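You operate a simulated robot arm through the tools that you are given. There is no shell and no other tool.

Carry out the task below with a simulated robot arm. There is one attempt and no reset: what you move stays moved.

TASK
Screw the yellow caster home in the blue leg and tighten the nut between the green and orange legs.
Fine: use the ring spanner and put it back; the cream caster stays.

The check looks at the end state, three seconds after you hand in, the way a careful person would. Anything else that was tipped, shoved, dropped, spilled or broken makes it a failure.

THE ROBOT
A 7-joint arm with a fingered hand, fixed in place. Base frame: the origin is on the floor under the middle of its stand, x ahead of it, y to its left, z up; the work surface is at about z = 80. Readings come in cm, rad, newtons and seconds.
It reaches about 102.3 cm from its shoulder. Its first joint turns from -2.897 to 2.897 rad. Payload 4 kg.
The TCP is the grasp point between the finger pads, 3 cm short of the fingertips. In the tool frame z runs along the fingers and y along their closing line. The gripper opens to 10.4 cm; its body begins 3.5 cm behind the TCP. The gripper is a hand of 4 fingers: y runs from the thumb to the fingers, the wrist lies at [-1.5, -11.3, -19] in the tool frame, and closing takes about 1.5 s.
Orientation is told as [roll, pitch, yaw] about the base's x, y, z axes, in that order, counted from this pose: with the fingers straight down and the wrist toward the robot, the tool's x, y and z point along [0, 1, 0], [1, 0, 0] and [0, 0, -1] of the base frame.

THE INTERFACE
- The arm moves only by the tool drive_tool. Its argument "plan" is a list of rows, each a list of 3 entries, a list of its own where there are three numbers: the closure, from 0 (fully open) to 1 (shut), then the shift along the base's x, y, z in cm, then the turn, a rotation vector about the base's x, y, z in degrees. In form: [[grip, [x, y, z], [rx, ry, rz]], ...]. A call has 1 to 20 rows; each row shifts and turns the commanded pose from where the row before left it. Each row takes 0.2 s and may step no farther than 5 cm and 0.15 rad from the row before; otherwise, or with a gripper value out of range, the whole call is refused. Where a pose cannot be reached the arm comes as near as it can. A force on the tool above 50 N (or 10 N above the force at the start of the call, whichever is more), or a blocked arm, ends the call early, and 0.2 s more pass. The fingers move at their own pace (about 15.3 cm/s each) and stop on an object; they squeeze with about 27 N. The grip force told is the motor's: it shows also when the fingers shut on nothing. Time passes only in rows, and 0.2 s behind the last, so rows that do not move let the fingers close. The reply holds the time, the measured pose of the TCP, the force on the tool along the base axes, the opening and the grip force, in the units named above and with some noise, with the torque about the TCP (base axes, N m) and any sound that the robot's microphone picked up.
- Cameras (640 x 400 px; columns grow to the right, rows downward): "scene" is fixed at [39.82, 49.81, 157.09]; the picture's right is [-0.90, -0.43, 0.00], its down [-0.22, 0.46, -0.86] and it looks along [0.37, -0.77, -0.51] (base axes); focal length 326 px, centre (320, 200). "wrist" rides on the gripper at [6.1, -9.2, -13] in the tool frame; the picture's right is [-0.81, 0.28, -0.52], its down [-0.53, -0.71, 0.46] and it looks along [-0.24, 0.64, 0.72] (tool axes); focal length 275 px, centre (320, 200). There is no depth. A picture from a camera that has moved, and an enlarged one, comes with that camera's place and axes in the base frame and with its lens.
- camera(camera): a new picture of that camera. The clock stands still meanwhile.
- preshape(shape): the hand has 4 fingers and takes this shape, open, in about a second: jaw (thumb against the fingers, like two jaws); tri (thumb and two fingers); tip (a fingertip pinch); poke (one finger out to press); point (the index stretched); flat (the hand flat); cup (the hand cupped); fist (a fist). The gripper value then closes the fingers along that shape, each until it touches; the sizes above hold for jaw. It gives what a move gives, with no picture.
- inspect(camera, box): a new picture of the part [left, top, right, bottom] of that camera's present view, enlarged. The clock stands still meanwhile.
- sign_off(): hands the job in; it is judged then, once.

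Places have to be worked out from the pictures, the camera data and where the tool is seen. Open the gripper and draw the arm clear of the work before you hand the job in, unless the task says otherwise.

The tools are called after "Request:" as a command line: name --argument value ..., lists and objects as JSON in quotes. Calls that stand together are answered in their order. drive_tool: Moves the arm, as the interface text tells. Its arguments: {"type":"object","properties":{"plan":{"type":"array","items":{"type":"array"}}},"required":["plan"]} The other tools are called the same way: preshape (shape) gives the hand a shape; camera (camera) takes a picture; inspect (camera, box) takes an enlarged picture of a part of a camera's view; sign_off () hands the job in.

At the start:

```text
time_s: 0.0
tcp_pos: [71.67, -17.15, 114.47]
ee_rot: [0.0, 0.001, 0.003]
contact_force: [0.1, 0.1, -0.5]
ft_torque: [-0.02, 0.0, -0.01]
opening: 10.36
grip_force: 0.0
shape: jaw
```

scene: 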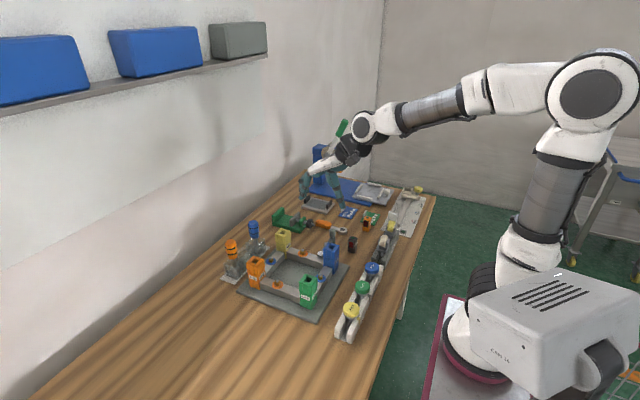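
wrist: 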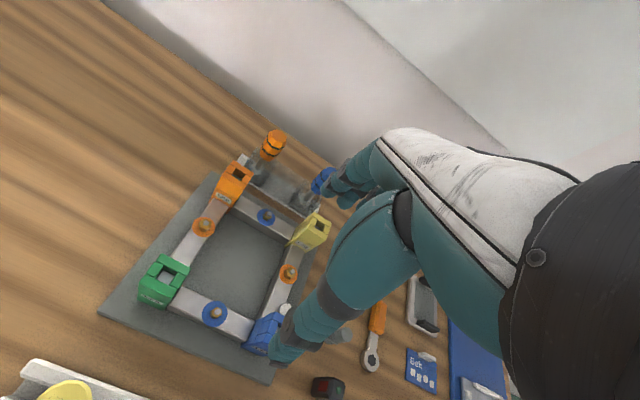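

I'll start by looking closely at the scene: a frame with four coloured legs, casters in a rack, and tools around it.

Request:
inspect --camera "scene" --box '[210, 200, 370, 330]'

Request:
inspect --camera "scene" --box '[310, 170, 450, 350]'

Request:
inspect --camera "scene" --box '[260, 130, 420, 260]'

Request:
inspect --camera "wrist" --box '[80, 100, 400, 400]'

```text
3.08 times, centred on (290, 265) of scene
camera zoom: at [39.82, 49.81, 157.09], right [-0.9, -0.43, 0.0], down [-0.22, 0.46, -0.86], along [0.37, -0.77, -0.51], focal length 1005 px, centre (412, 0)
```

zoom: 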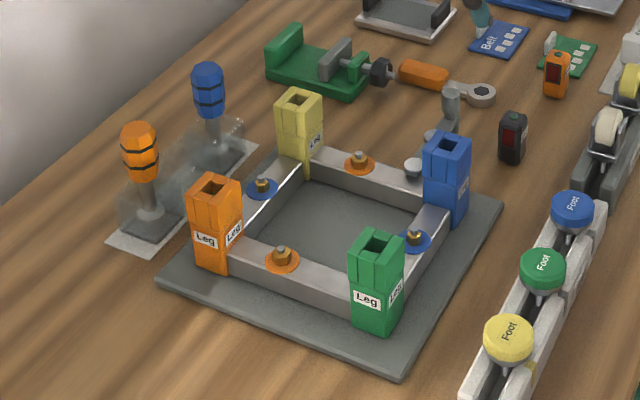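

```text
2.22 times, centred on (380, 260) of scene
camera zoom: at [39.82, 49.81, 157.09], right [-0.9, -0.43, 0.0], down [-0.22, 0.46, -0.86], along [0.37, -0.77, -0.51], focal length 726 px, centre (187, 67)
```

zoom: 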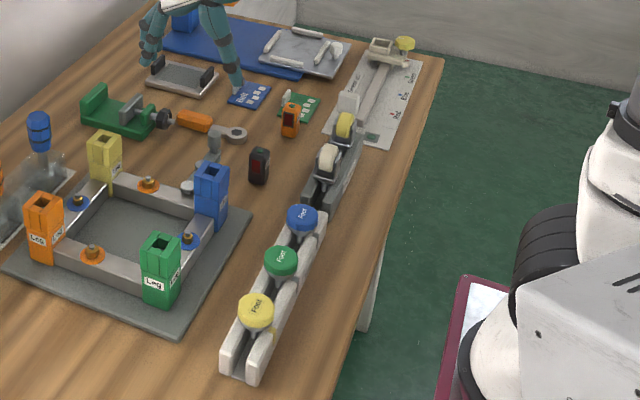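

```text
3.08 times, centred on (340, 195) of scene
camera zoom: at [39.82, 49.81, 157.09], right [-0.9, -0.43, 0.0], down [-0.22, 0.46, -0.86], along [0.37, -0.77, -0.51], focal length 1005 px, centre (258, 215)
```

zoom: 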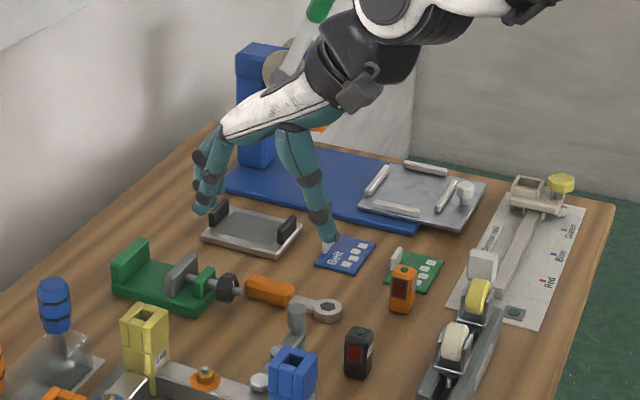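

```text
1.33 times, centred on (240, 250) of wrist
camera zoom: at [62.51, -11.05, 127.48], right [0.28, -0.81, 0.52], down [-0.71, -0.53, -0.46], along [0.64, -0.24, -0.72], focal length 367 px, centre (427, 133)
```

zoom: 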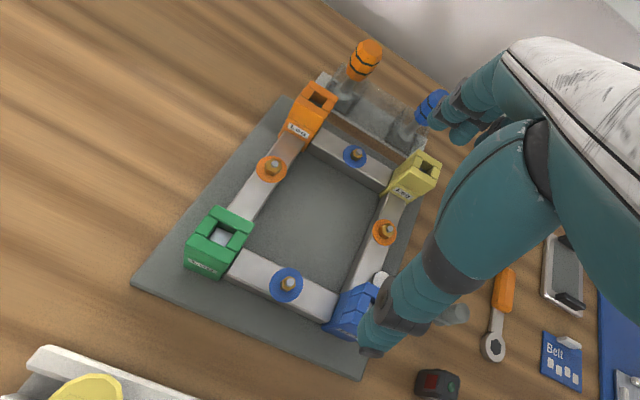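

The yellow- and cream-wheeled casters seem to sit in the dark rack, and an orange-handled spanner lies in front of the vice. I zoom in on these further.

Request:
inspect --camera "scene" --box '[370, 205, 420, 255]'

Request:
inspect --camera "scene" --box '[300, 205, 360, 265]'

Request:
inspect --camera "scene" --box '[385, 175, 445, 235]'

Request:
inspect --camera "scene" --box '[220, 220, 300, 290]'

```text
8.00 times, centred on (395, 230) of scene
camera zoom: at [39.82, 49.81, 157.09], right [-0.9, -0.43, 0.0], down [-0.22, 0.46, -0.86], along [0.37, -0.77, -0.51], focal length 2612 px, centre (-280, -40)
```

zoom: 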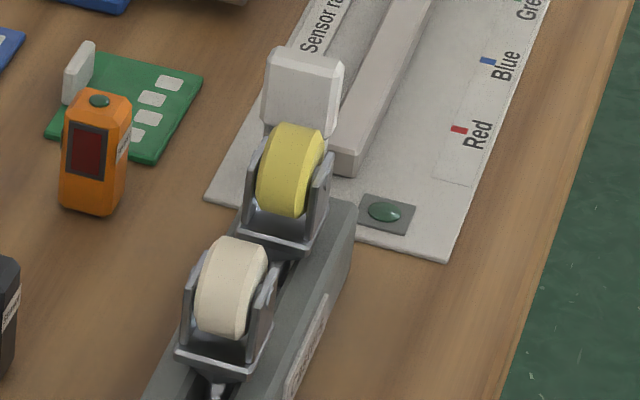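

```text
6.67 times, centred on (330, 235) of scene
camera zoom: at [39.82, 49.81, 157.09], right [-0.9, -0.43, 0.0], down [-0.22, 0.46, -0.86], along [0.37, -0.77, -0.51], focal length 2177 px, centre (253, -33)
```

zoom: 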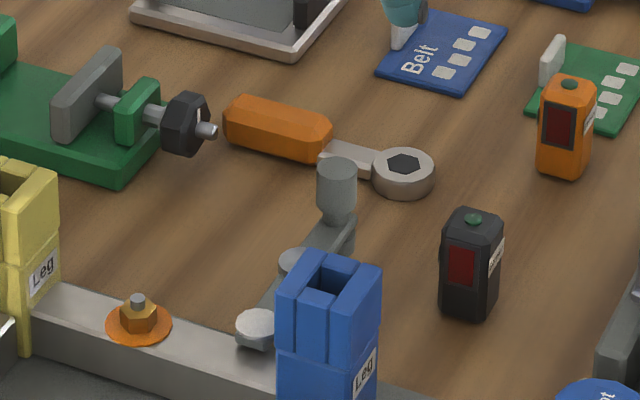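

```text
6.67 times, centred on (415, 205) of scene
camera zoom: at [39.82, 49.81, 157.09], right [-0.9, -0.43, 0.0], down [-0.22, 0.46, -0.86], along [0.37, -0.77, -0.51], focal length 2177 px, centre (-313, 167)
```

zoom: 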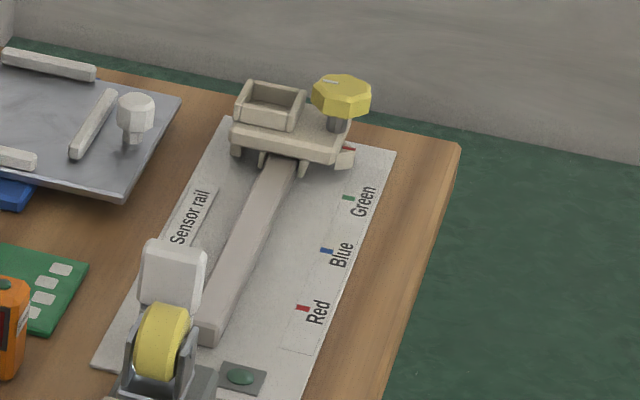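

```text
5.71 times, centred on (260, 255) of scene
camera zoom: at [39.82, 49.81, 157.09], right [-0.9, -0.43, 0.0], down [-0.22, 0.46, -0.86], along [0.37, -0.77, -0.51], focal length 1866 px, centre (663, -114)
```

zoom: 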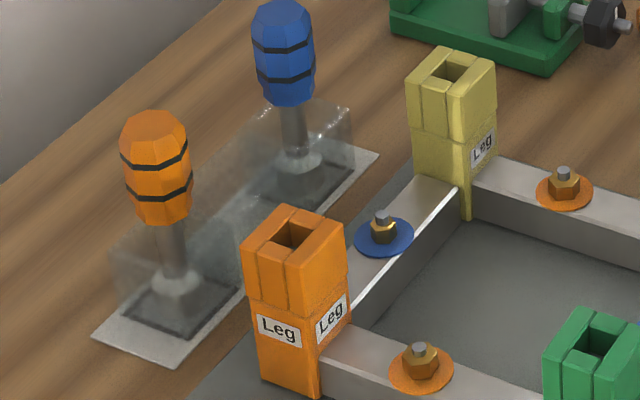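

Judging from the pictures, the legs sit at roughly x 72/90 and y -10.6/-26.5. The yellow caster is near (58.6, -49.5), the spanner near (77..88, -48) and the target nut near (82.5, -10.6). I move the hand back, staying high, so the wrist camera can view all of this.

Request:
drive_tool --plan '[[0, [-4.4, -1.6, 0], [0, 0, 0]], [0, [-4.4, -1.6, 0], [0, 0, 0]], [0, [-4.4, -1.6, 0], [0, 0, 0]], [0, [-4.4, -1.6, 0], [0, 0, 0]], [0, [-4.4, -1.6, 0], [0, 0, 0]], [0, [0, 0, 0], [0, 0, 0]]]'

Request:
camera --camera "wrist"

Request:
camera --camera "scene"

```text
time_s: 1.4
tcp_pos: [49.58, -25.2, 114.12]
ee_rot: [0.0, 0.001, 0.0]
contact_force: [0.3, -0.3, 0.6]
ft_torque: [0.0, 0.0, 0.0]
opening: 10.37
grip_force: 0.1
shape: jaw
```

```text
taken
camera wrist: at [40.45, -19.21, 127.21], right [0.28, -0.81, 0.52], down [-0.71, -0.53, -0.46], along [0.64, -0.24, -0.72], focal length 275 px, centre (320, 200)
```

wrist: 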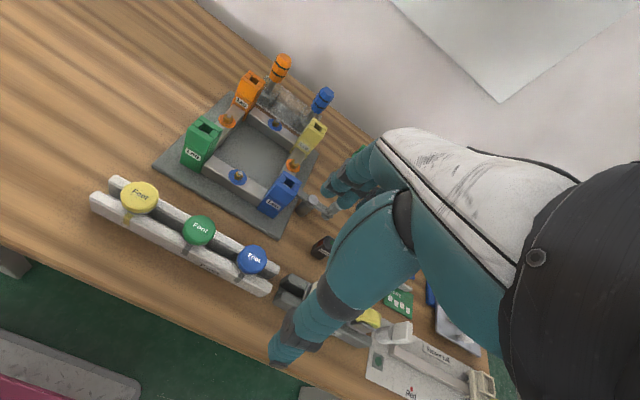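

```text
taken
```

scene: 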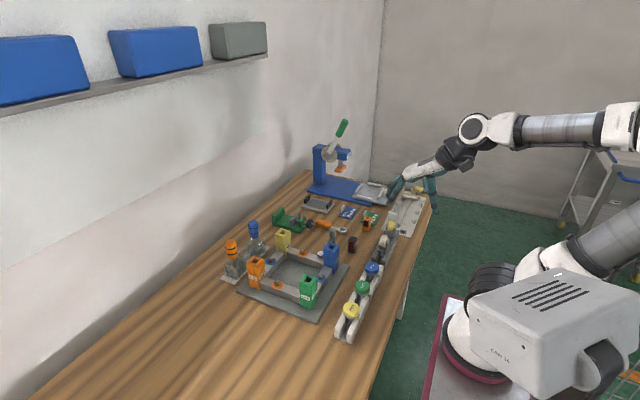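

The wrist view now shows the frame and foot rack, but the fingers hide the casters. I zoom in on the frame for triangulation.

Request:
inspect --camera "wrist" --box '[150, 50, 350, 250]'

Request:
inspect --camera "scene" --box '[290, 140, 390, 215]'

Request:
inspect --camera "scene" --box '[280, 215, 380, 290]'

```text
2.00 times, centred on (250, 150) of wrist
camera zoom: at [40.45, -19.21, 127.21], right [0.28, -0.81, 0.52], down [-0.71, -0.53, -0.46], along [0.64, -0.24, -0.72], focal length 551 px, centre (460, 300)
```

zoom: 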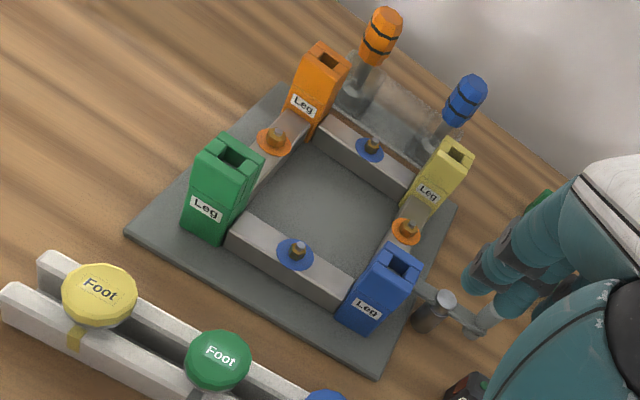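

```text
5.33 times, centred on (340, 178) of scene
camera zoom: at [39.82, 49.81, 157.09], right [-0.9, -0.43, 0.0], down [-0.22, 0.46, -0.86], along [0.37, -0.77, -0.51], focal length 1741 px, centre (213, 320)
```

zoom: 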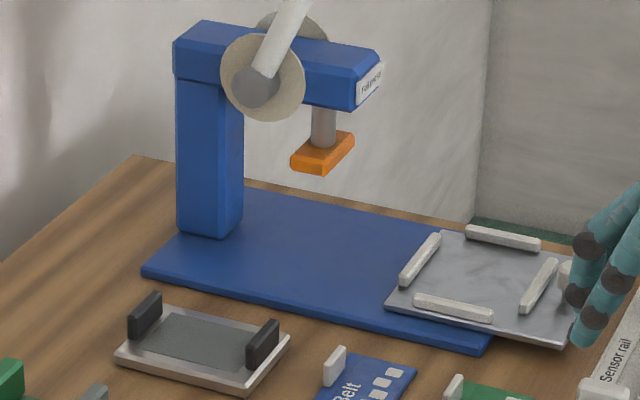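

```text
5.33 times, centred on (330, 252) of scene
camera zoom: at [39.82, 49.81, 157.09], right [-0.9, -0.43, 0.0], down [-0.22, 0.46, -0.86], along [0.37, -0.77, -0.51], focal length 1741 px, centre (267, -80)
```

zoom: 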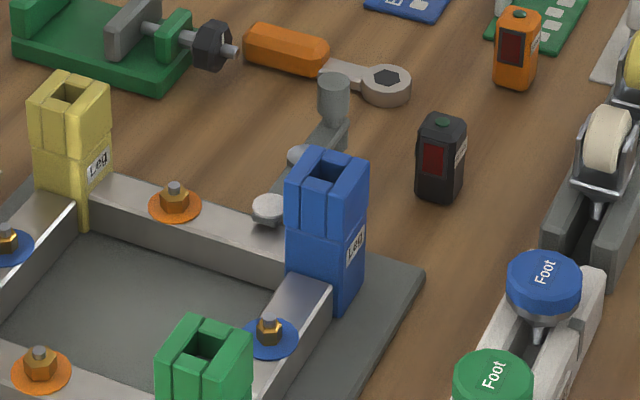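

Triangulating gives leg tops at z≈92 with the blue leg near (71.8, -24.6), and the target nut near (82, -9.1, 85.6). Next I move the hand to the right so the wrist camera sees the caster rack and spanner unobstructed.

Request:
drive_tool --plan '[[0, [-0.7, -4.3, 0], [0, 0, 0]], [0, [-0.7, -4.3, 0], [0, 0, 0]], [0, [-0.7, -4.3, 0], [0, 0, 0]], [0, [-0.7, -4.3, 0], [0, 0, 0]], [0, [-0.7, -4.3, 0], [0, 0, 0]], [0, [-0.7, -4.3, 0], [0, 0, 0]], [0, [-0.7, -4.3, 0], [0, 0, 0]], [0, [0, 0, 0], [0, 0, 0]]]'

Request:
camera --camera "wrist"

Request:
inspect --camera "wrist" --box '[140, 100, 340, 300]'

```text
time_s: 3.2
tcp_pos: [44.77, -55.37, 114.31]
ee_rot: [0.002, -0.001, 0.0]
contact_force: [0.7, -0.2, 0.2]
ft_torque: [0.02, -0.02, 0.03]
opening: 10.36
grip_force: 0.1
shape: jaw
```

```text
taken
camera wrist: at [35.65, -49.22, 127.32], right [0.28, -0.81, 0.52], down [-0.71, -0.53, -0.46], along [0.64, -0.24, -0.72], focal length 275 px, centre (320, 200)
```

wrist: 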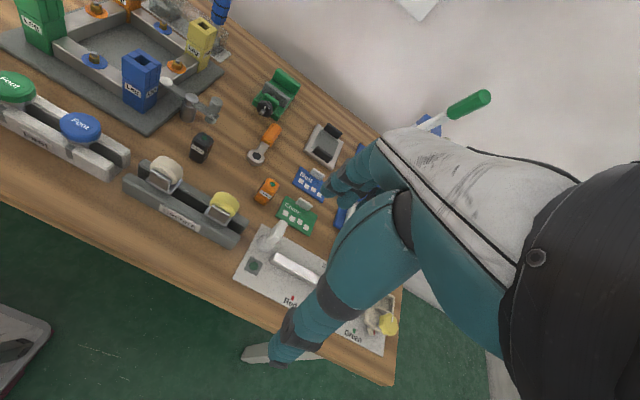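

```text
2.00 times, centred on (240, 200) of wrist
camera zoom: at [35.65, -49.22, 127.32], right [0.28, -0.81, 0.52], down [-0.71, -0.53, -0.46], along [0.64, -0.24, -0.72], focal length 551 px, centre (480, 200)
```

zoom: 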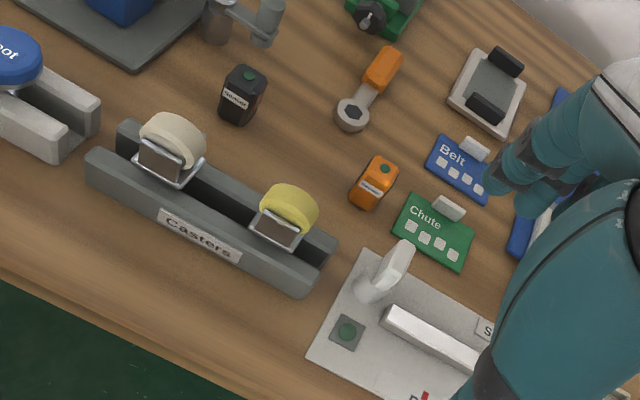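

Triangulation puts the yellow wheel's centre at about (58.2, -47.9, 89) and the cream one about 9.5 cm nearer the frame. I zoom in further on both casters and the spanner.

Request:
inspect --camera "scene" --box '[375, 215, 407, 250]'

Request:
inspect --camera "wrist" --box '[120, 150, 260, 250]'

Request:
inspect --camera "wrist" --box '[230, 100, 300, 180]'

Request:
inspect --camera "scene" --box '[300, 205, 355, 240]'

```text
11.43 times, centred on (391, 232) of scene
camera zoom: at [39.82, 49.81, 157.09], right [-0.9, -0.43, 0.0], down [-0.22, 0.46, -0.86], along [0.37, -0.77, -0.51], focal length 3731 px, centre (-491, -171)
```

zoom: 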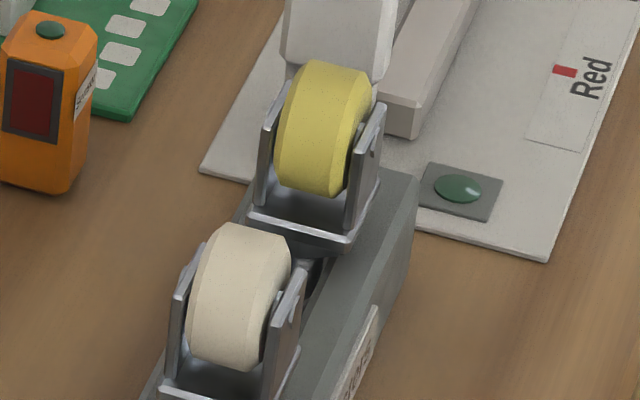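

```text
4.00 times, centred on (190, 200) of wrist
camera zoom: at [35.65, -49.22, 127.32], right [0.28, -0.81, 0.52], down [-0.71, -0.53, -0.46], along [0.64, -0.24, -0.72], focal length 1101 px, centre (840, 200)
```

zoom: 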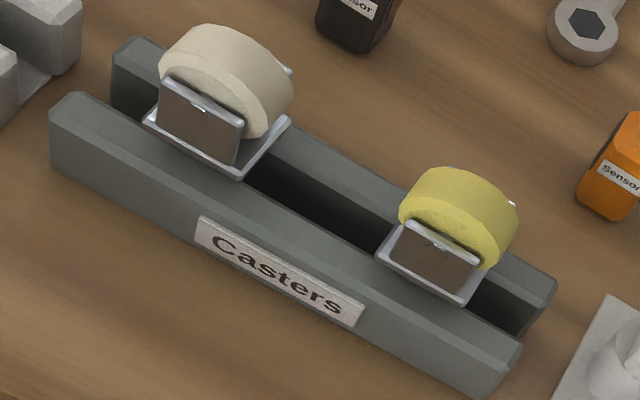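

```text
5.00 times, centred on (265, 140) of wrist
camera zoom: at [35.65, -49.22, 127.32], right [0.28, -0.81, 0.52], down [-0.71, -0.53, -0.46], along [0.64, -0.24, -0.72], focal length 1376 px, centre (595, 500)
```

zoom: 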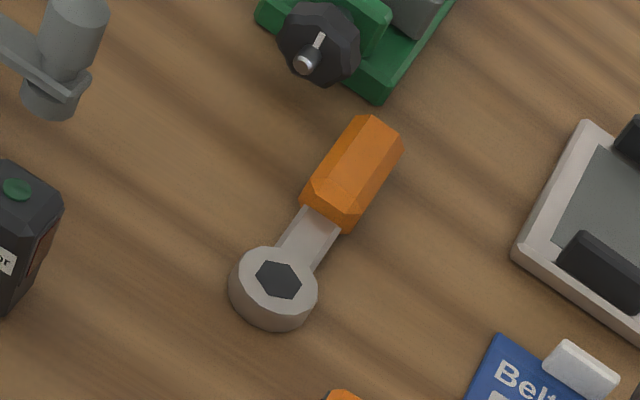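

```text
11.43 times, centred on (328, 222) of scene
camera zoom: at [39.82, 49.81, 157.09], right [-0.9, -0.43, 0.0], down [-0.22, 0.46, -0.86], along [0.37, -0.77, -0.51], focal length 3731 px, centre (234, -57)
```

zoom: 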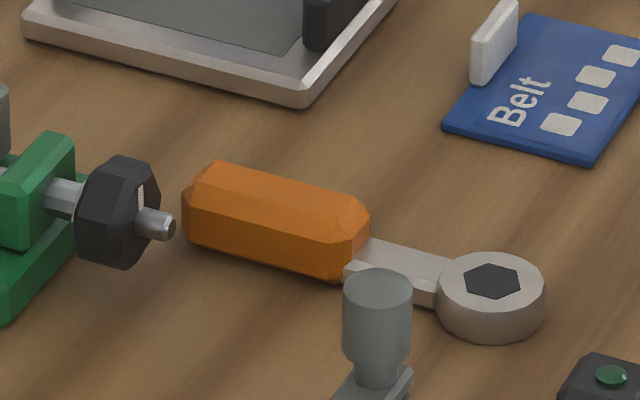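

The spanner has its ring at (76.7, -47.4) with its top at z≈82, and its handle spans x 81–88 with its top at z≈83. I'll do the caster first: its fork plates face ±x, so the neutral hand yaw fits. I move above it at a safe height.

Request:
drive_tool --plan '[[0, [3.35, 1.87, -1.5], [0, 0, 0]], [0, [3.35, 1.87, -1.5], [0, 0, 0]], [0, [3.35, 1.87, -1.5], [0, 0, 0]], [0, [3.35, 1.87, -1.5], [0, 0, 0]], [0, [0, 0, -3], [0, 0, 0]], [0, [0, 0, 0], [0, 0, 0]]]'

Request:
camera --camera "wrist"

Request:
inspect --camera "scene" --box '[350, 150, 450, 250]'

```text
time_s: 4.6
tcp_pos: [58.27, -47.68, 105.3]
ee_rot: [-0.001, 0.0, 0.0]
contact_force: [0.1, 0.8, -0.8]
ft_torque: [0.02, 0.01, -0.01]
opening: 10.4
grip_force: 0.0
shape: jaw
```

```text
taken
camera wrist: at [49.15, -41.6, 118.38], right [0.28, -0.81, 0.52], down [-0.71, -0.53, -0.46], along [0.64, -0.24, -0.72], focal length 275 px, centre (320, 200)
```

wrist: 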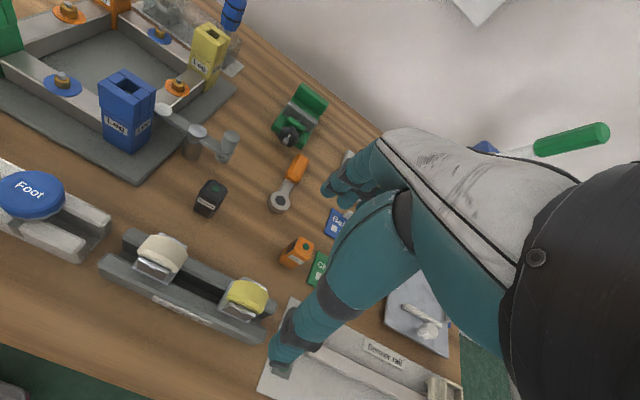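

```text
4.00 times, centred on (400, 200) of scene
camera zoom: at [39.82, 49.81, 157.09], right [-0.9, -0.43, 0.0], down [-0.22, 0.46, -0.86], along [0.37, -0.77, -0.51], focal length 1306 px, centre (0, 200)
```

zoom: 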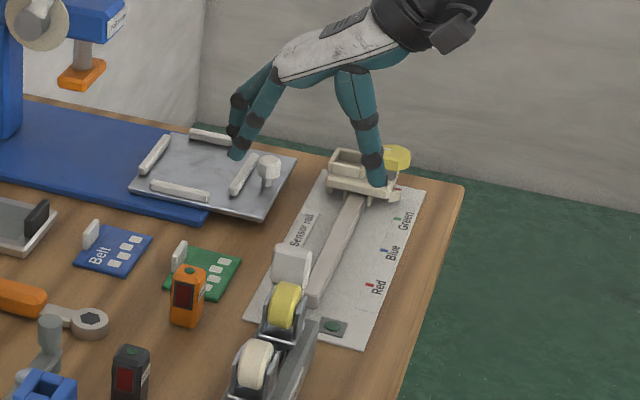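

The hand is above the caster rack, with thumb on the robot side and fingers on the far side. I zoom with the wrist camera to refine the caster position.

Request:
inspect --camera "wrist" --box '[180, 250, 300, 350]'

Request:
inspect --camera "wrist" --box '[80, 210, 200, 310]'

Request:
inspect --camera "wrist" --box '[80, 50, 250, 180]'

```text
4.00 times, centred on (240, 300) of wrist
camera zoom: at [49.15, -41.6, 118.38], right [0.28, -0.81, 0.52], down [-0.71, -0.53, -0.46], along [0.64, -0.24, -0.72], focal length 1101 px, centre (640, -200)
```

zoom: 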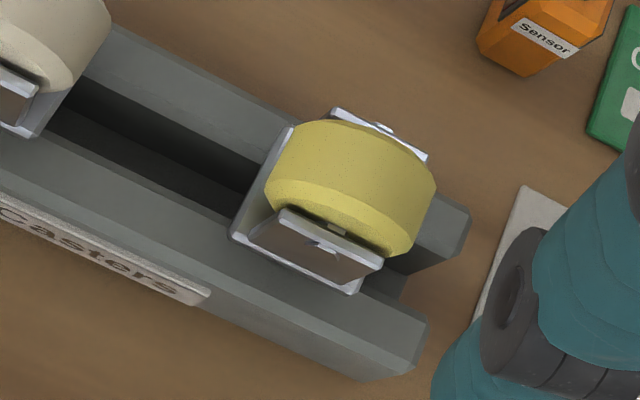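

```text
4.00 times, centred on (140, 260) of wrist
camera zoom: at [49.15, -41.6, 118.38], right [0.28, -0.81, 0.52], down [-0.71, -0.53, -0.46], along [0.64, -0.24, -0.72], focal length 1101 px, centre (1040, -40)
```

zoom: 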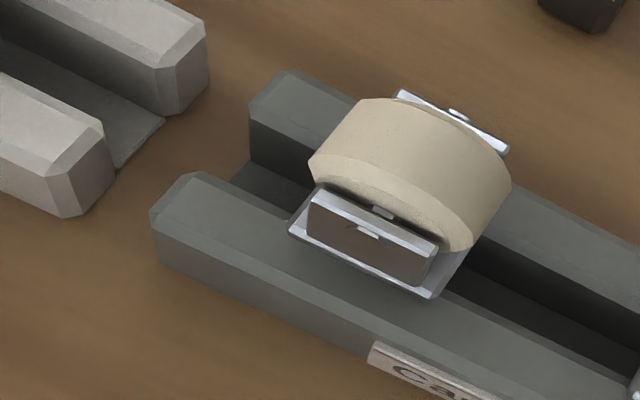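

```text
3.08 times, centred on (165, 115) of wrist
camera zoom: at [49.15, -41.6, 118.38], right [0.28, -0.81, 0.52], down [-0.71, -0.53, -0.46], along [0.64, -0.24, -0.72], focal length 847 px, centre (797, 462)
```

zoom: 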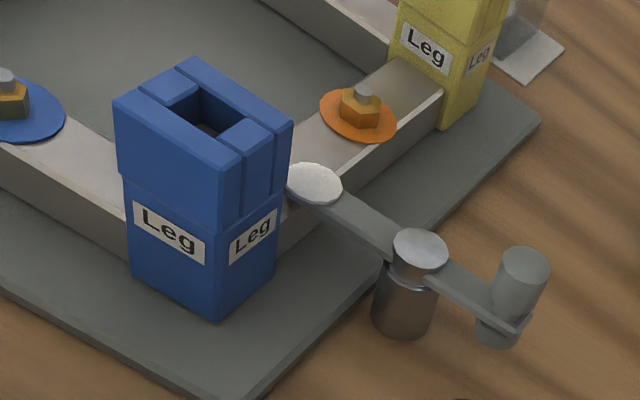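

The fork centre is about (58.3, -47.65), its base plate top z≈86.6 and its plates reach to z≈90, so I'm right above it. I pre-close partly and descend to TCP z≈90, which puts the fingertips at about 87, just above the rack.

Request:
drive_tool --plan '[[0.35, [0, 0, -3.5], [0, 0, 0]], [0.35, [0, 0, -3.5], [0, 0, 0]], [0.35, [0, 0, -2], [0, 0, 0]], [0.35, [0, 0, -1], [0, 0, 0]], [0.35, [0, 0, 0], [0, 0, 0]]]'

Request:
camera --camera "wrist"

Request:
inspect --camera "scene" --box '[350, 170, 430, 250]'

```text
time_s: 5.8
tcp_pos: [58.32, -47.72, 95.38]
ee_rot: [0.0, -0.001, 0.001]
contact_force: [0.3, 0.3, 0.5]
ft_torque: [-0.03, 0.01, 0.02]
opening: 6.8
grip_force: 0.0
shape: jaw
```

```text
taken
camera wrist: at [49.24, -41.69, 108.5], right [0.28, -0.81, 0.52], down [-0.71, -0.53, -0.46], along [0.64, -0.24, -0.72], focal length 275 px, centre (320, 200)
```

wrist: 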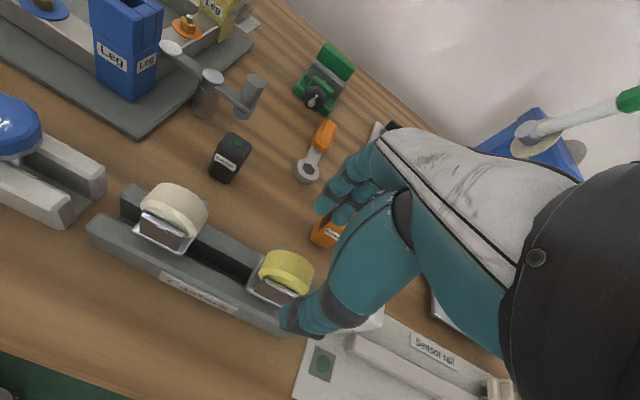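

```text
5.00 times, centred on (390, 210) of scene
camera zoom: at [39.82, 49.81, 157.09], right [-0.9, -0.43, 0.0], down [-0.22, 0.46, -0.86], along [0.37, -0.77, -0.51], focal length 1632 px, centre (-30, 150)
```

zoom: 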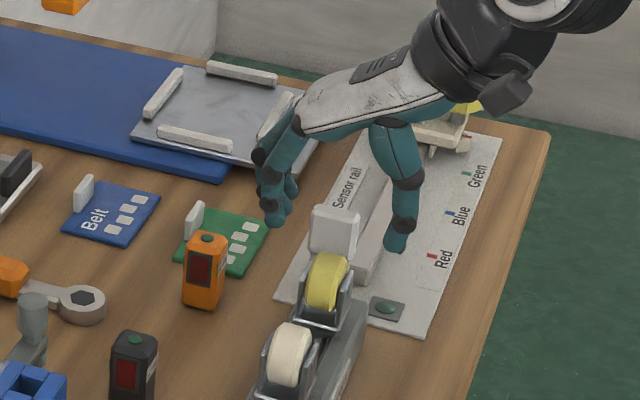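

The caster projects right on the tool axis in both views. I descend the remaining 5.3 cm to TCP z≈90 in small steps, without closing yet.

Request:
drive_tool --plan '[[0.35, [0, 0, -2], [0, 0, 0]], [0.35, [0, 0, -1.5], [0, 0, 0]], [0.35, [0, 0, -1], [0, 0, 0]], [0.35, [0, 0, -0.8], [0, 0, 0]], [0.35, [0, 0, 0], [0, 0, 0]]]'

Request:
camera --camera "wrist"

Request:
inspect --camera "scene" --box '[360, 190, 420, 250]'

```text
time_s: 7.0
tcp_pos: [58.22, -47.78, 90.2]
ee_rot: [-0.001, 0.0, 0.001]
contact_force: [0.3, 0.3, 0.2]
ft_torque: [0.02, 0.0, 0.03]
opening: 6.79
grip_force: 0.2
shape: jaw
```

```text
taken
camera wrist: at [49.01, -41.69, 103.24], right [0.28, -0.81, 0.52], down [-0.71, -0.53, -0.46], along [0.64, -0.24, -0.72], focal length 275 px, centre (320, 200)
```

wrist: 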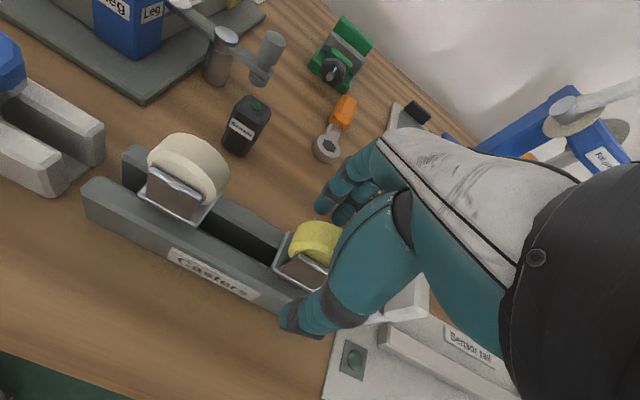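

```text
6.67 times, centred on (390, 220) of scene
camera zoom: at [39.82, 49.81, 157.09], right [-0.9, -0.43, 0.0], down [-0.22, 0.46, -0.86], along [0.37, -0.77, -0.51], focal length 2177 px, centre (-147, 67)
```

zoom: 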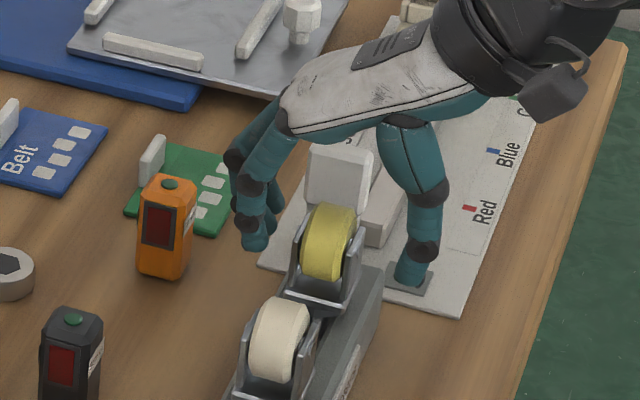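

The thumb and fingers straddle the yellow fork with tips just above the rack. I close the hand on it.

Request:
drive_tool --plan '[[0.5, [0, 0, 0], [0, 0, 0]], [0.6, [0, 0, 0], [0, 0, 0]], [0.7, [0, 0, 0], [0, 0, 0]], [0.8, [0, 0, 0], [0, 0, 0]], [0.8, [0, 0, 0], [0, 0, 0]], [0.9, [0, 0, 0], [0, 0, 0]], [1.0, [0, 0, 0], [0, 0, 0]], [1.0, [0, 0, 0], [0, 0, 0]]]'

Request:
camera --camera "wrist"

Request:
inspect --camera "scene" --box '[360, 190, 420, 250]'

```text
time_s: 8.8
tcp_pos: [58.21, -47.78, 90.3]
ee_rot: [0.0, 0.0, 0.0]
contact_force: [-0.1, 0.0, -1.0]
ft_torque: [0.04, 0.0, -0.01]
opening: 2.93
grip_force: 27.1
shape: jaw
```

```text
taken
camera wrist: at [49.01, -41.7, 103.25], right [0.28, -0.81, 0.52], down [-0.71, -0.53, -0.46], along [0.64, -0.24, -0.72], focal length 275 px, centre (320, 200)
```

wrist: 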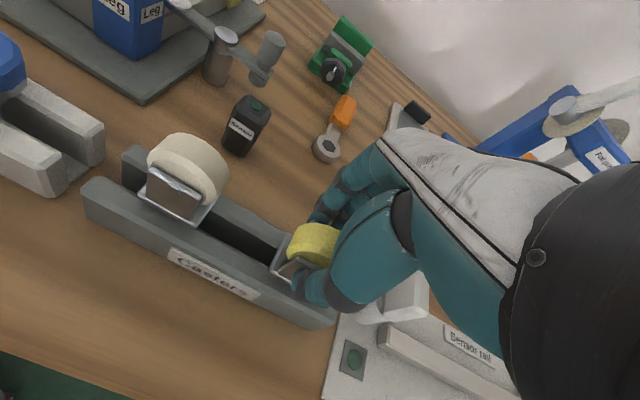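

```text
6.67 times, centred on (390, 220) of scene
camera zoom: at [39.82, 49.81, 157.09], right [-0.9, -0.43, 0.0], down [-0.22, 0.46, -0.86], along [0.37, -0.77, -0.51], focal length 2177 px, centre (-147, 67)
```

zoom: 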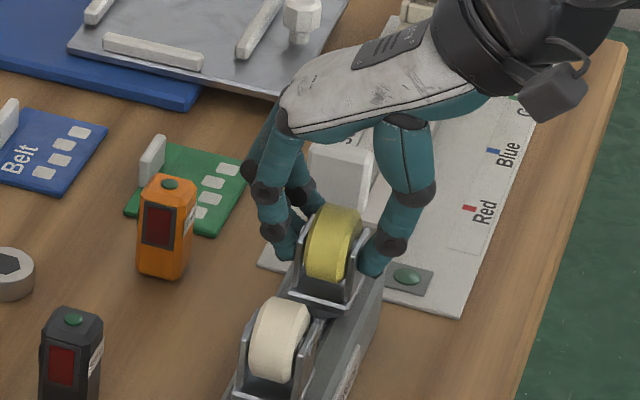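

The grip holds at 2.93 cm opening and 27 N. I lift straight up slowly.

Request:
drive_tool --plan '[[1, [0, 0, 0.7], [0, 0, 0]], [1, [0, 0, 1.0], [0, 0, 0]], [1, [0, 0, 1.5], [0, 0, 0]], [1, [0, 0, 2.0], [0, 0, 0]], [1, [0, 0, 2.5], [0, 0, 0]], [1, [0, 0, 2.5], [0, 0, 0]], [1, [0, 0, 0], [0, 0, 0]]]'

Request:
camera --camera "wrist"

Request:
inspect --camera "scene" --box '[360, 170, 420, 250]'

```text
time_s: 10.4
tcp_pos: [57.96, -47.74, 100.22]
ee_rot: [0.0, 0.001, 0.0]
contact_force: [0.0, 0.3, -1.5]
ft_torque: [-0.02, -0.01, -0.03]
opening: 2.92
grip_force: 26.8
shape: jaw
```

```text
taken
camera wrist: at [48.92, -41.69, 113.37], right [0.28, -0.81, 0.52], down [-0.71, -0.53, -0.46], along [0.64, -0.24, -0.72], focal length 275 px, centre (320, 200)
```

wrist: 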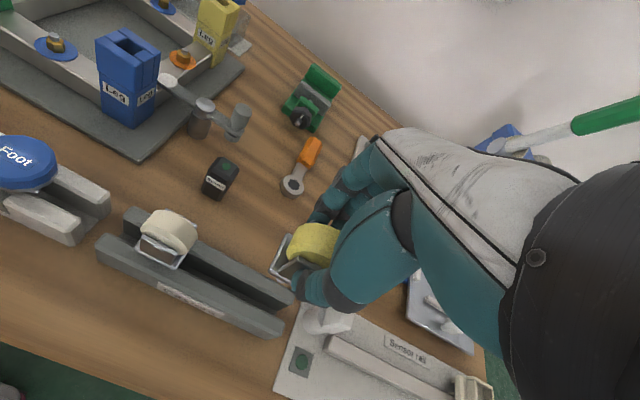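

```text
5.00 times, centred on (390, 210) of scene
camera zoom: at [39.82, 49.81, 157.09], right [-0.9, -0.43, 0.0], down [-0.22, 0.46, -0.86], along [0.37, -0.77, -0.51], focal length 1632 px, centre (-30, 150)
```

zoom: 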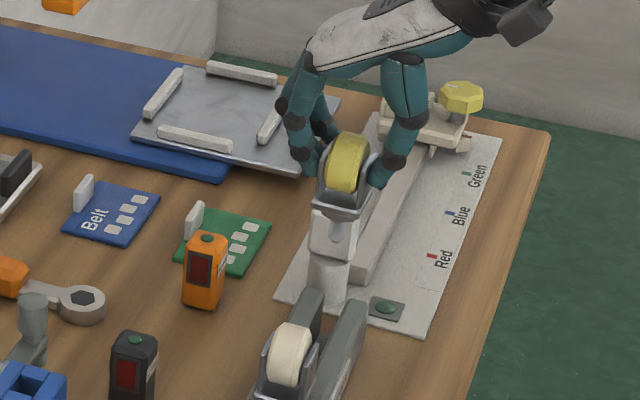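

The caster came out cleanly and the cream one stayed put. I zoom in to see the stem and judge any tilt.

Request:
inspect --camera "scene" --box '[375, 190, 405, 215]'

Request:
inspect --camera "wrist" --box '[240, 180, 360, 310]'

```text
16.00 times, centred on (390, 202) of scene
camera zoom: at [39.82, 49.81, 157.09], right [-0.9, -0.43, 0.0], down [-0.22, 0.46, -0.86], along [0.37, -0.77, -0.51], focal length 5224 px, centre (-800, 160)
```

zoom: 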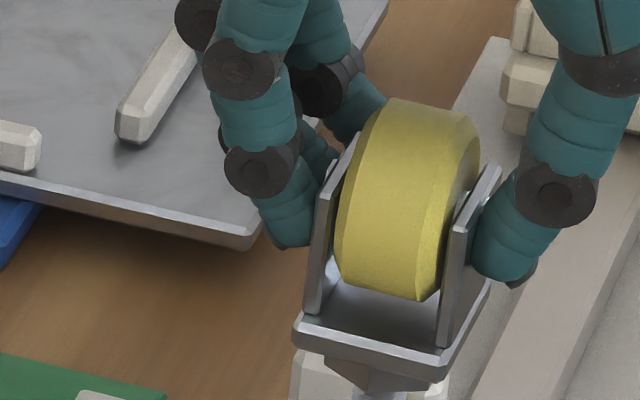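

```text
3.08 times, centred on (300, 245) of wrist
camera zoom: at [48.92, -41.69, 113.37], right [0.28, -0.81, 0.52], down [-0.71, -0.53, -0.46], along [0.64, -0.24, -0.72], focal length 847 px, centre (382, 62)
```

zoom: 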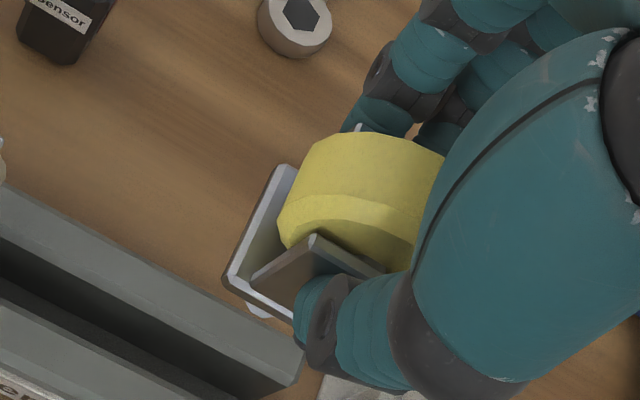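

The stem hangs vertically beneath the fork. I raise and carry it toward the blue leg, stopping short so the wrist camera can see the leg top close up.

Request:
drive_tool --plan '[[1, [0, 0, 3.4], [0, 0, 0]], [1, [0, 0, 3.4], [0, 0, 0]], [1, [1.75, 3.3, 0], [0, 0, 0]], [1, [1.75, 3.3, 0], [0, 0, 0]], [1, [1.75, 3.3, 0], [0, 0, 0]], [1, [1.75, 3.3, 0], [0, 0, 0]], [1, [0, 0, 0], [0, 0, 0]]]'

Request:
camera --camera "wrist"

Request:
inspect --camera "wrist" --box '[150, 150, 270, 250]'

Request:
inspect --camera "scene" --box '[310, 180, 400, 270]'

```text
time_s: 12.0
tcp_pos: [64.9, -34.67, 106.97]
ee_rot: [-0.002, 0.001, 0.0]
contact_force: [-0.3, -0.3, -2.4]
ft_torque: [-0.02, 0.02, -0.01]
opening: 2.91
grip_force: 26.7
shape: jaw
```

```text
taken
camera wrist: at [55.73, -28.57, 120.03], right [0.28, -0.81, 0.52], down [-0.71, -0.53, -0.46], along [0.64, -0.24, -0.72], focal length 275 px, centre (320, 200)
```

wrist: 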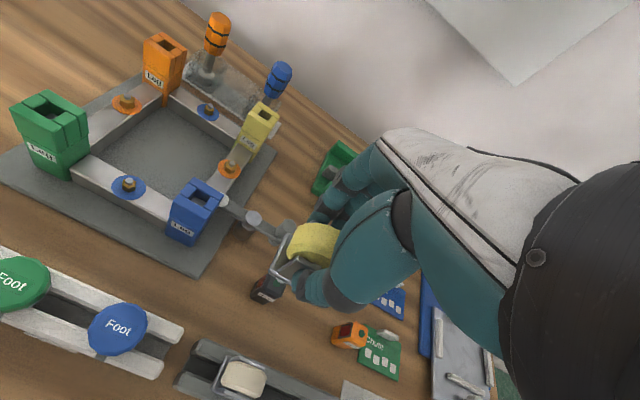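

```text
4.00 times, centred on (210, 200) of wrist
camera zoom: at [55.73, -28.57, 120.03], right [0.28, -0.81, 0.52], down [-0.71, -0.53, -0.46], along [0.64, -0.24, -0.72], focal length 1101 px, centre (760, 200)
```

zoom: 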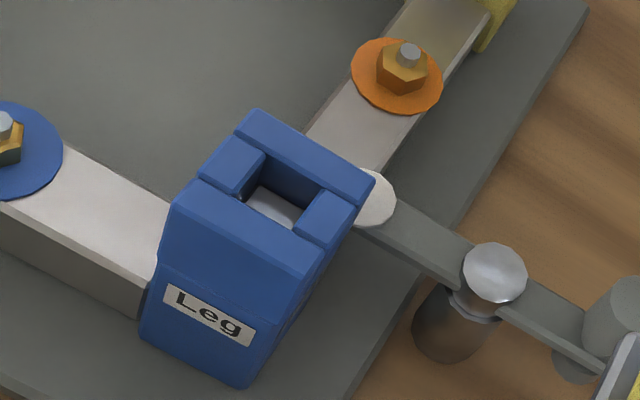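

```text
4.44 times, centred on (355, 225) of scene
camera zoom: at [39.82, 49.81, 157.09], right [-0.9, -0.43, 0.0], down [-0.22, 0.46, -0.86], along [0.37, -0.77, -0.51], focal length 1451 px, centre (164, 89)
```

zoom: 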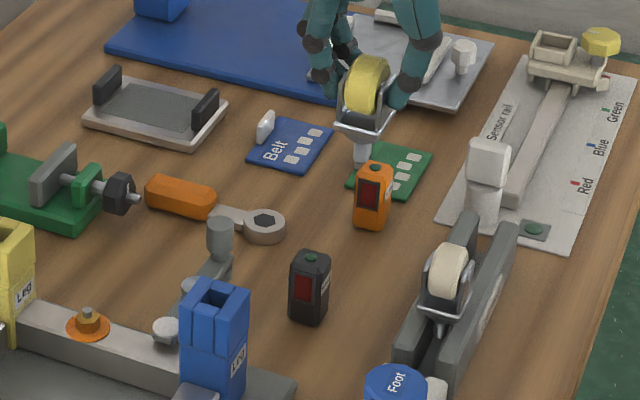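

The leg-top hole is well seen: both views agree on about (71.7, -25.05) with the top at z≈91.5. I zoom in on the held caster's stem for its length and position.

Request:
inspect --camera "scene" --box '[380, 190, 410, 225]'

Request:
inspect --camera "wrist" --box '[230, 200, 350, 310]'

```text
11.43 times, centred on (395, 208) of scene
camera zoom: at [39.82, 49.81, 157.09], right [-0.9, -0.43, 0.0], down [-0.22, 0.46, -0.86], along [0.37, -0.77, -0.51], focal length 3731 px, centre (-537, 114)
```

zoom: 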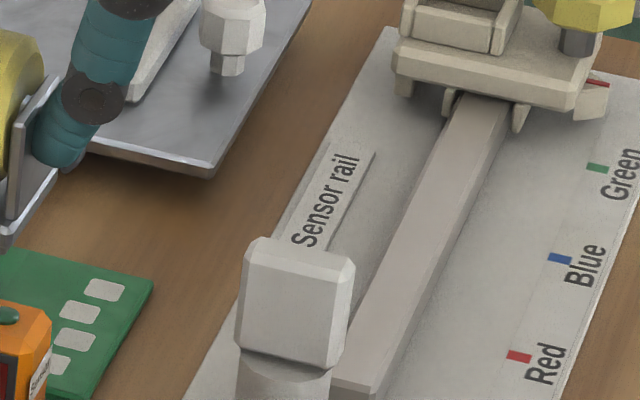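

```text
3.64 times, centred on (290, 255) of wrist
camera zoom: at [55.73, -28.57, 120.03], right [0.28, -0.81, 0.52], down [-0.71, -0.53, -0.46], along [0.64, -0.24, -0.72], focal length 1001 px, centre (429, 0)
```

zoom: 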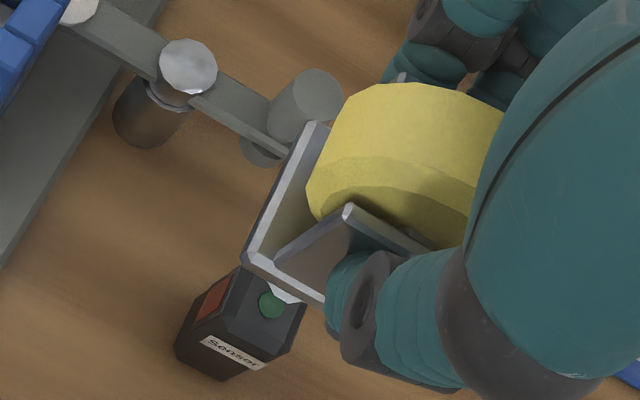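

Request:
inspect --camera "scene" --box '[355, 185, 390, 225]'

```text
10.00 times, centred on (372, 205) of scene
camera zoom: at [39.82, 49.81, 157.09], right [-0.9, -0.43, 0.0], down [-0.22, 0.46, -0.86], along [0.37, -0.77, -0.51], focal length 3265 px, centre (-205, 150)
```

zoom: 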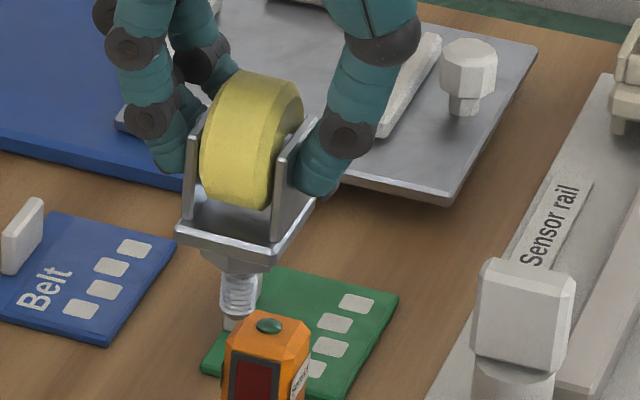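

The threaded stem is visible, with its tip about 8 cm below the TCP and the base plate about 4 cm below it. I move over the hole, keeping the stem tip several cm above the leg.

Request:
drive_tool --plan '[[1, [2.27, 3.2, 0], [0, 0, 0]], [1, [2.27, 3.2, 0], [0, 0, 0]], [1, [2.27, 3.2, 0], [0, 0, 0]], [1, [0, 0, -2], [0, 0, 0]], [1, [0, 0, -2], [0, 0, 0]], [1, [0, 0, 0], [0, 0, 0]]]'

Request:
camera --camera "wrist"

Request:
inspect --camera "scene" --box '[305, 190, 355, 270]'

Request:
inspect --camera "wrist" --box '[220, 200, 340, 310]'

```text
time_s: 13.4
tcp_pos: [71.89, -24.66, 103.14]
ee_rot: [0.0, 0.001, 0.003]
contact_force: [0.4, 0.1, -1.8]
ft_torque: [-0.03, 0.0, -0.01]
opening: 2.9
grip_force: 26.8
shape: jaw
```

```text
taken
camera wrist: at [62.76, -18.68, 116.3], right [0.28, -0.81, 0.52], down [-0.71, -0.53, -0.46], along [0.64, -0.24, -0.72], focal length 275 px, centre (320, 200)
```

wrist: 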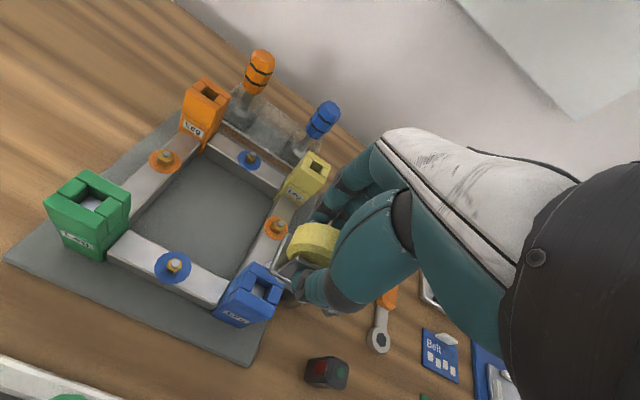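

```text
5.00 times, centred on (330, 230) of scene
camera zoom: at [39.82, 49.81, 157.09], right [-0.9, -0.43, 0.0], down [-0.22, 0.46, -0.86], along [0.37, -0.77, -0.51], focal length 1632 px, centre (270, 50)
```

zoom: 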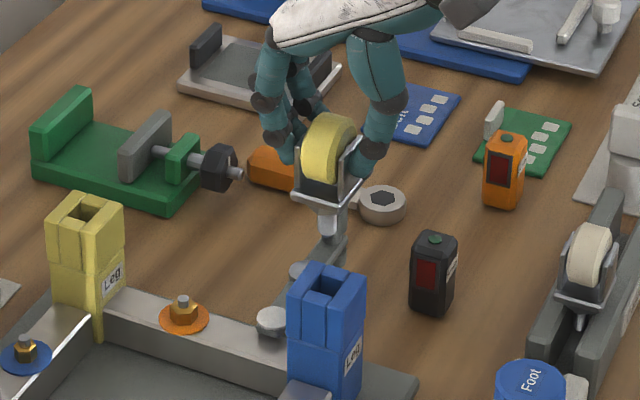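

```text
3.64 times, centred on (280, 255) of wrist
camera zoom: at [62.76, -18.68, 116.3], right [0.28, -0.81, 0.52], down [-0.71, -0.53, -0.46], along [0.64, -0.24, -0.72], focal length 1001 px, centre (466, 0)
```

zoom: 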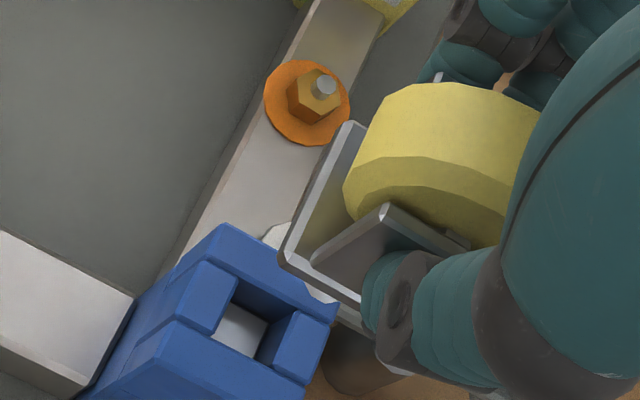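

The stem is nearly above the hole, but I need finer alignment. I turn the hand +90° (useful as the start of the screwing stroke) to get a second wrist viewpoint that cancels camera bias.

Request:
drive_tool --plan '[[1, [0, 0, 0], [0, 0, 8.2]], [1, [0, 0, 0], [0, 0, 8.2]], [1, [0, 0, 0], [0, 0, 8.2]], [1, [0, 0, 0], [0, 0, 8.2]], [1, [0, 0, 0], [0, 0, 8.2]], [1, [0, 0, 0], [0, 0, 8.2]], [1, [0, 0, 0], [0, 0, 8.2]], [1, [0, 0, 0], [0, 0, 8.2]], [1, [0, 0, 0], [0, 0, 8.2]], [1, [0, 0, 0], [0, 0, 8.2]], [1, [0, 0, 0], [0, 0, 8.0]], [1, [0, 0, 0], [0, 0, 0]]]'

Request:
camera --camera "wrist"

Request:
inspect --camera "scene" --box '[305, 190, 355, 270]'

Request:
camera --camera "scene"

```text
time_s: 16.0
tcp_pos: [71.86, -25.0, 103.06]
ee_rot: [0.0, 0.001, 1.572]
contact_force: [0.0, -0.5, -1.8]
ft_torque: [0.0, 0.01, -0.04]
opening: 2.94
grip_force: 27.0
shape: jaw
```

```text
taken
camera wrist: at [65.88, -34.18, 116.17], right [0.81, 0.28, 0.52], down [0.53, -0.71, -0.46], along [0.24, 0.65, -0.72], focal length 275 px, centre (320, 200)
```

wrist: 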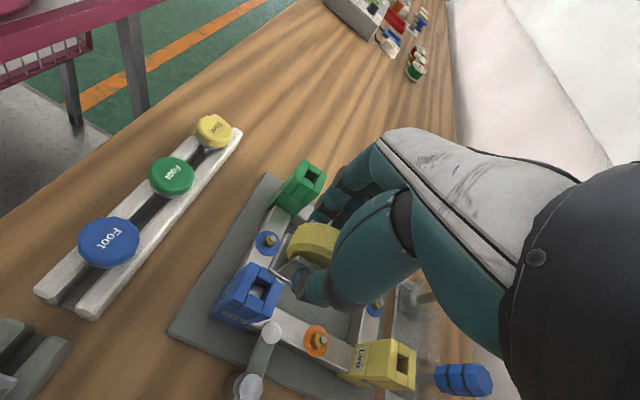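

```text
5.00 times, centred on (330, 230) of scene
camera zoom: at [39.82, 49.81, 157.09], right [-0.9, -0.43, 0.0], down [-0.22, 0.46, -0.86], along [0.37, -0.77, -0.51], focal length 1632 px, centre (270, 50)
```

zoom: 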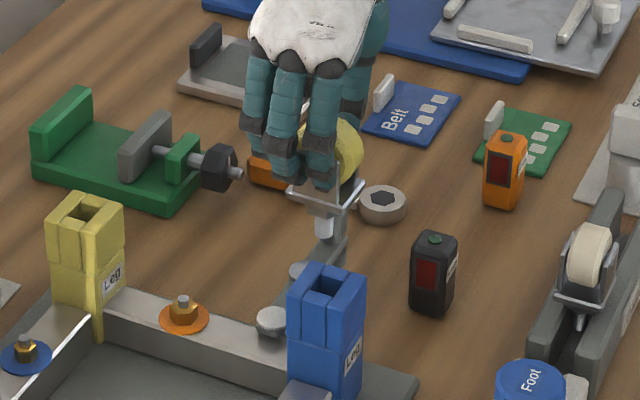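

```text
taken
```

scene: 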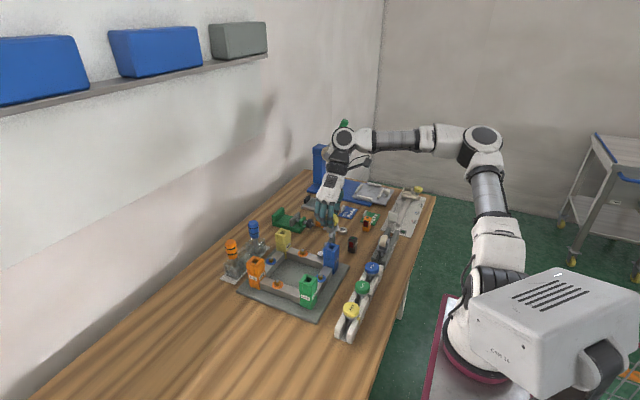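

Rotation by 90° followed exactly, and the stem stayed in place. I zoom in on the leg hole from this new viewpoint.

Request:
inspect --camera "wrist" --box '[200, 230, 320, 340]'

Request:
inspect --camera "scene" --box '[315, 215, 347, 265]'

```text
3.64 times, centred on (260, 285) of wrist
camera zoom: at [65.88, -34.18, 116.17], right [0.81, 0.28, 0.52], down [0.53, -0.71, -0.46], along [0.24, 0.65, -0.72], focal length 1001 px, centre (538, -109)
```

zoom: 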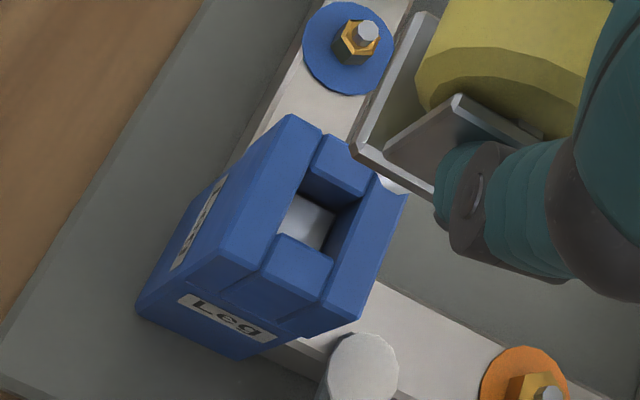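

```text
8.00 times, centred on (331, 240) of scene
camera zoom: at [39.82, 49.81, 157.09], right [-0.9, -0.43, 0.0], down [-0.22, 0.46, -0.86], along [0.37, -0.77, -0.51], focal length 2612 px, centre (232, -120)
```

zoom: 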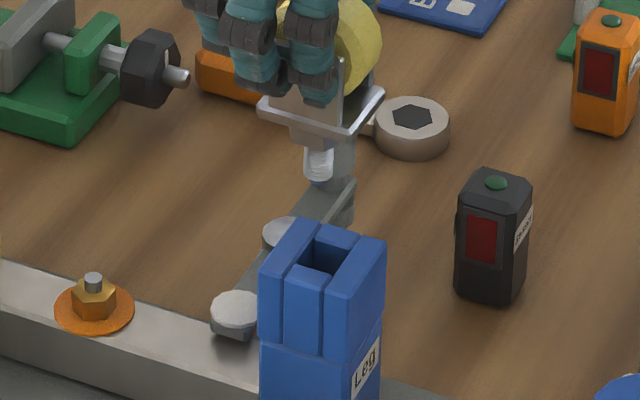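

Combining both yaw views, the hole lies within 0.1 cm of the tool axis. I check the stem-versus-hole offset with a stronger zoom from the scene camera.

Request:
inspect --camera "scene" --box '[318, 224, 346, 258]'

```text
11.76 times, centred on (332, 241) of scene
camera zoom: at [39.82, 49.81, 157.09], right [-0.9, -0.43, 0.0], down [-0.22, 0.46, -0.86], along [0.37, -0.77, -0.51], focal length 3841 px, centre (179, -282)
```

zoom: 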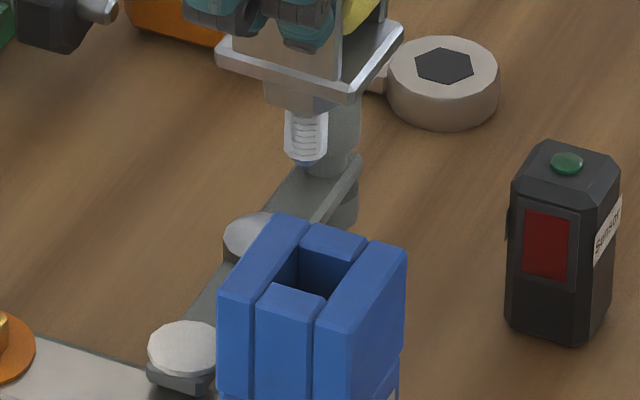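

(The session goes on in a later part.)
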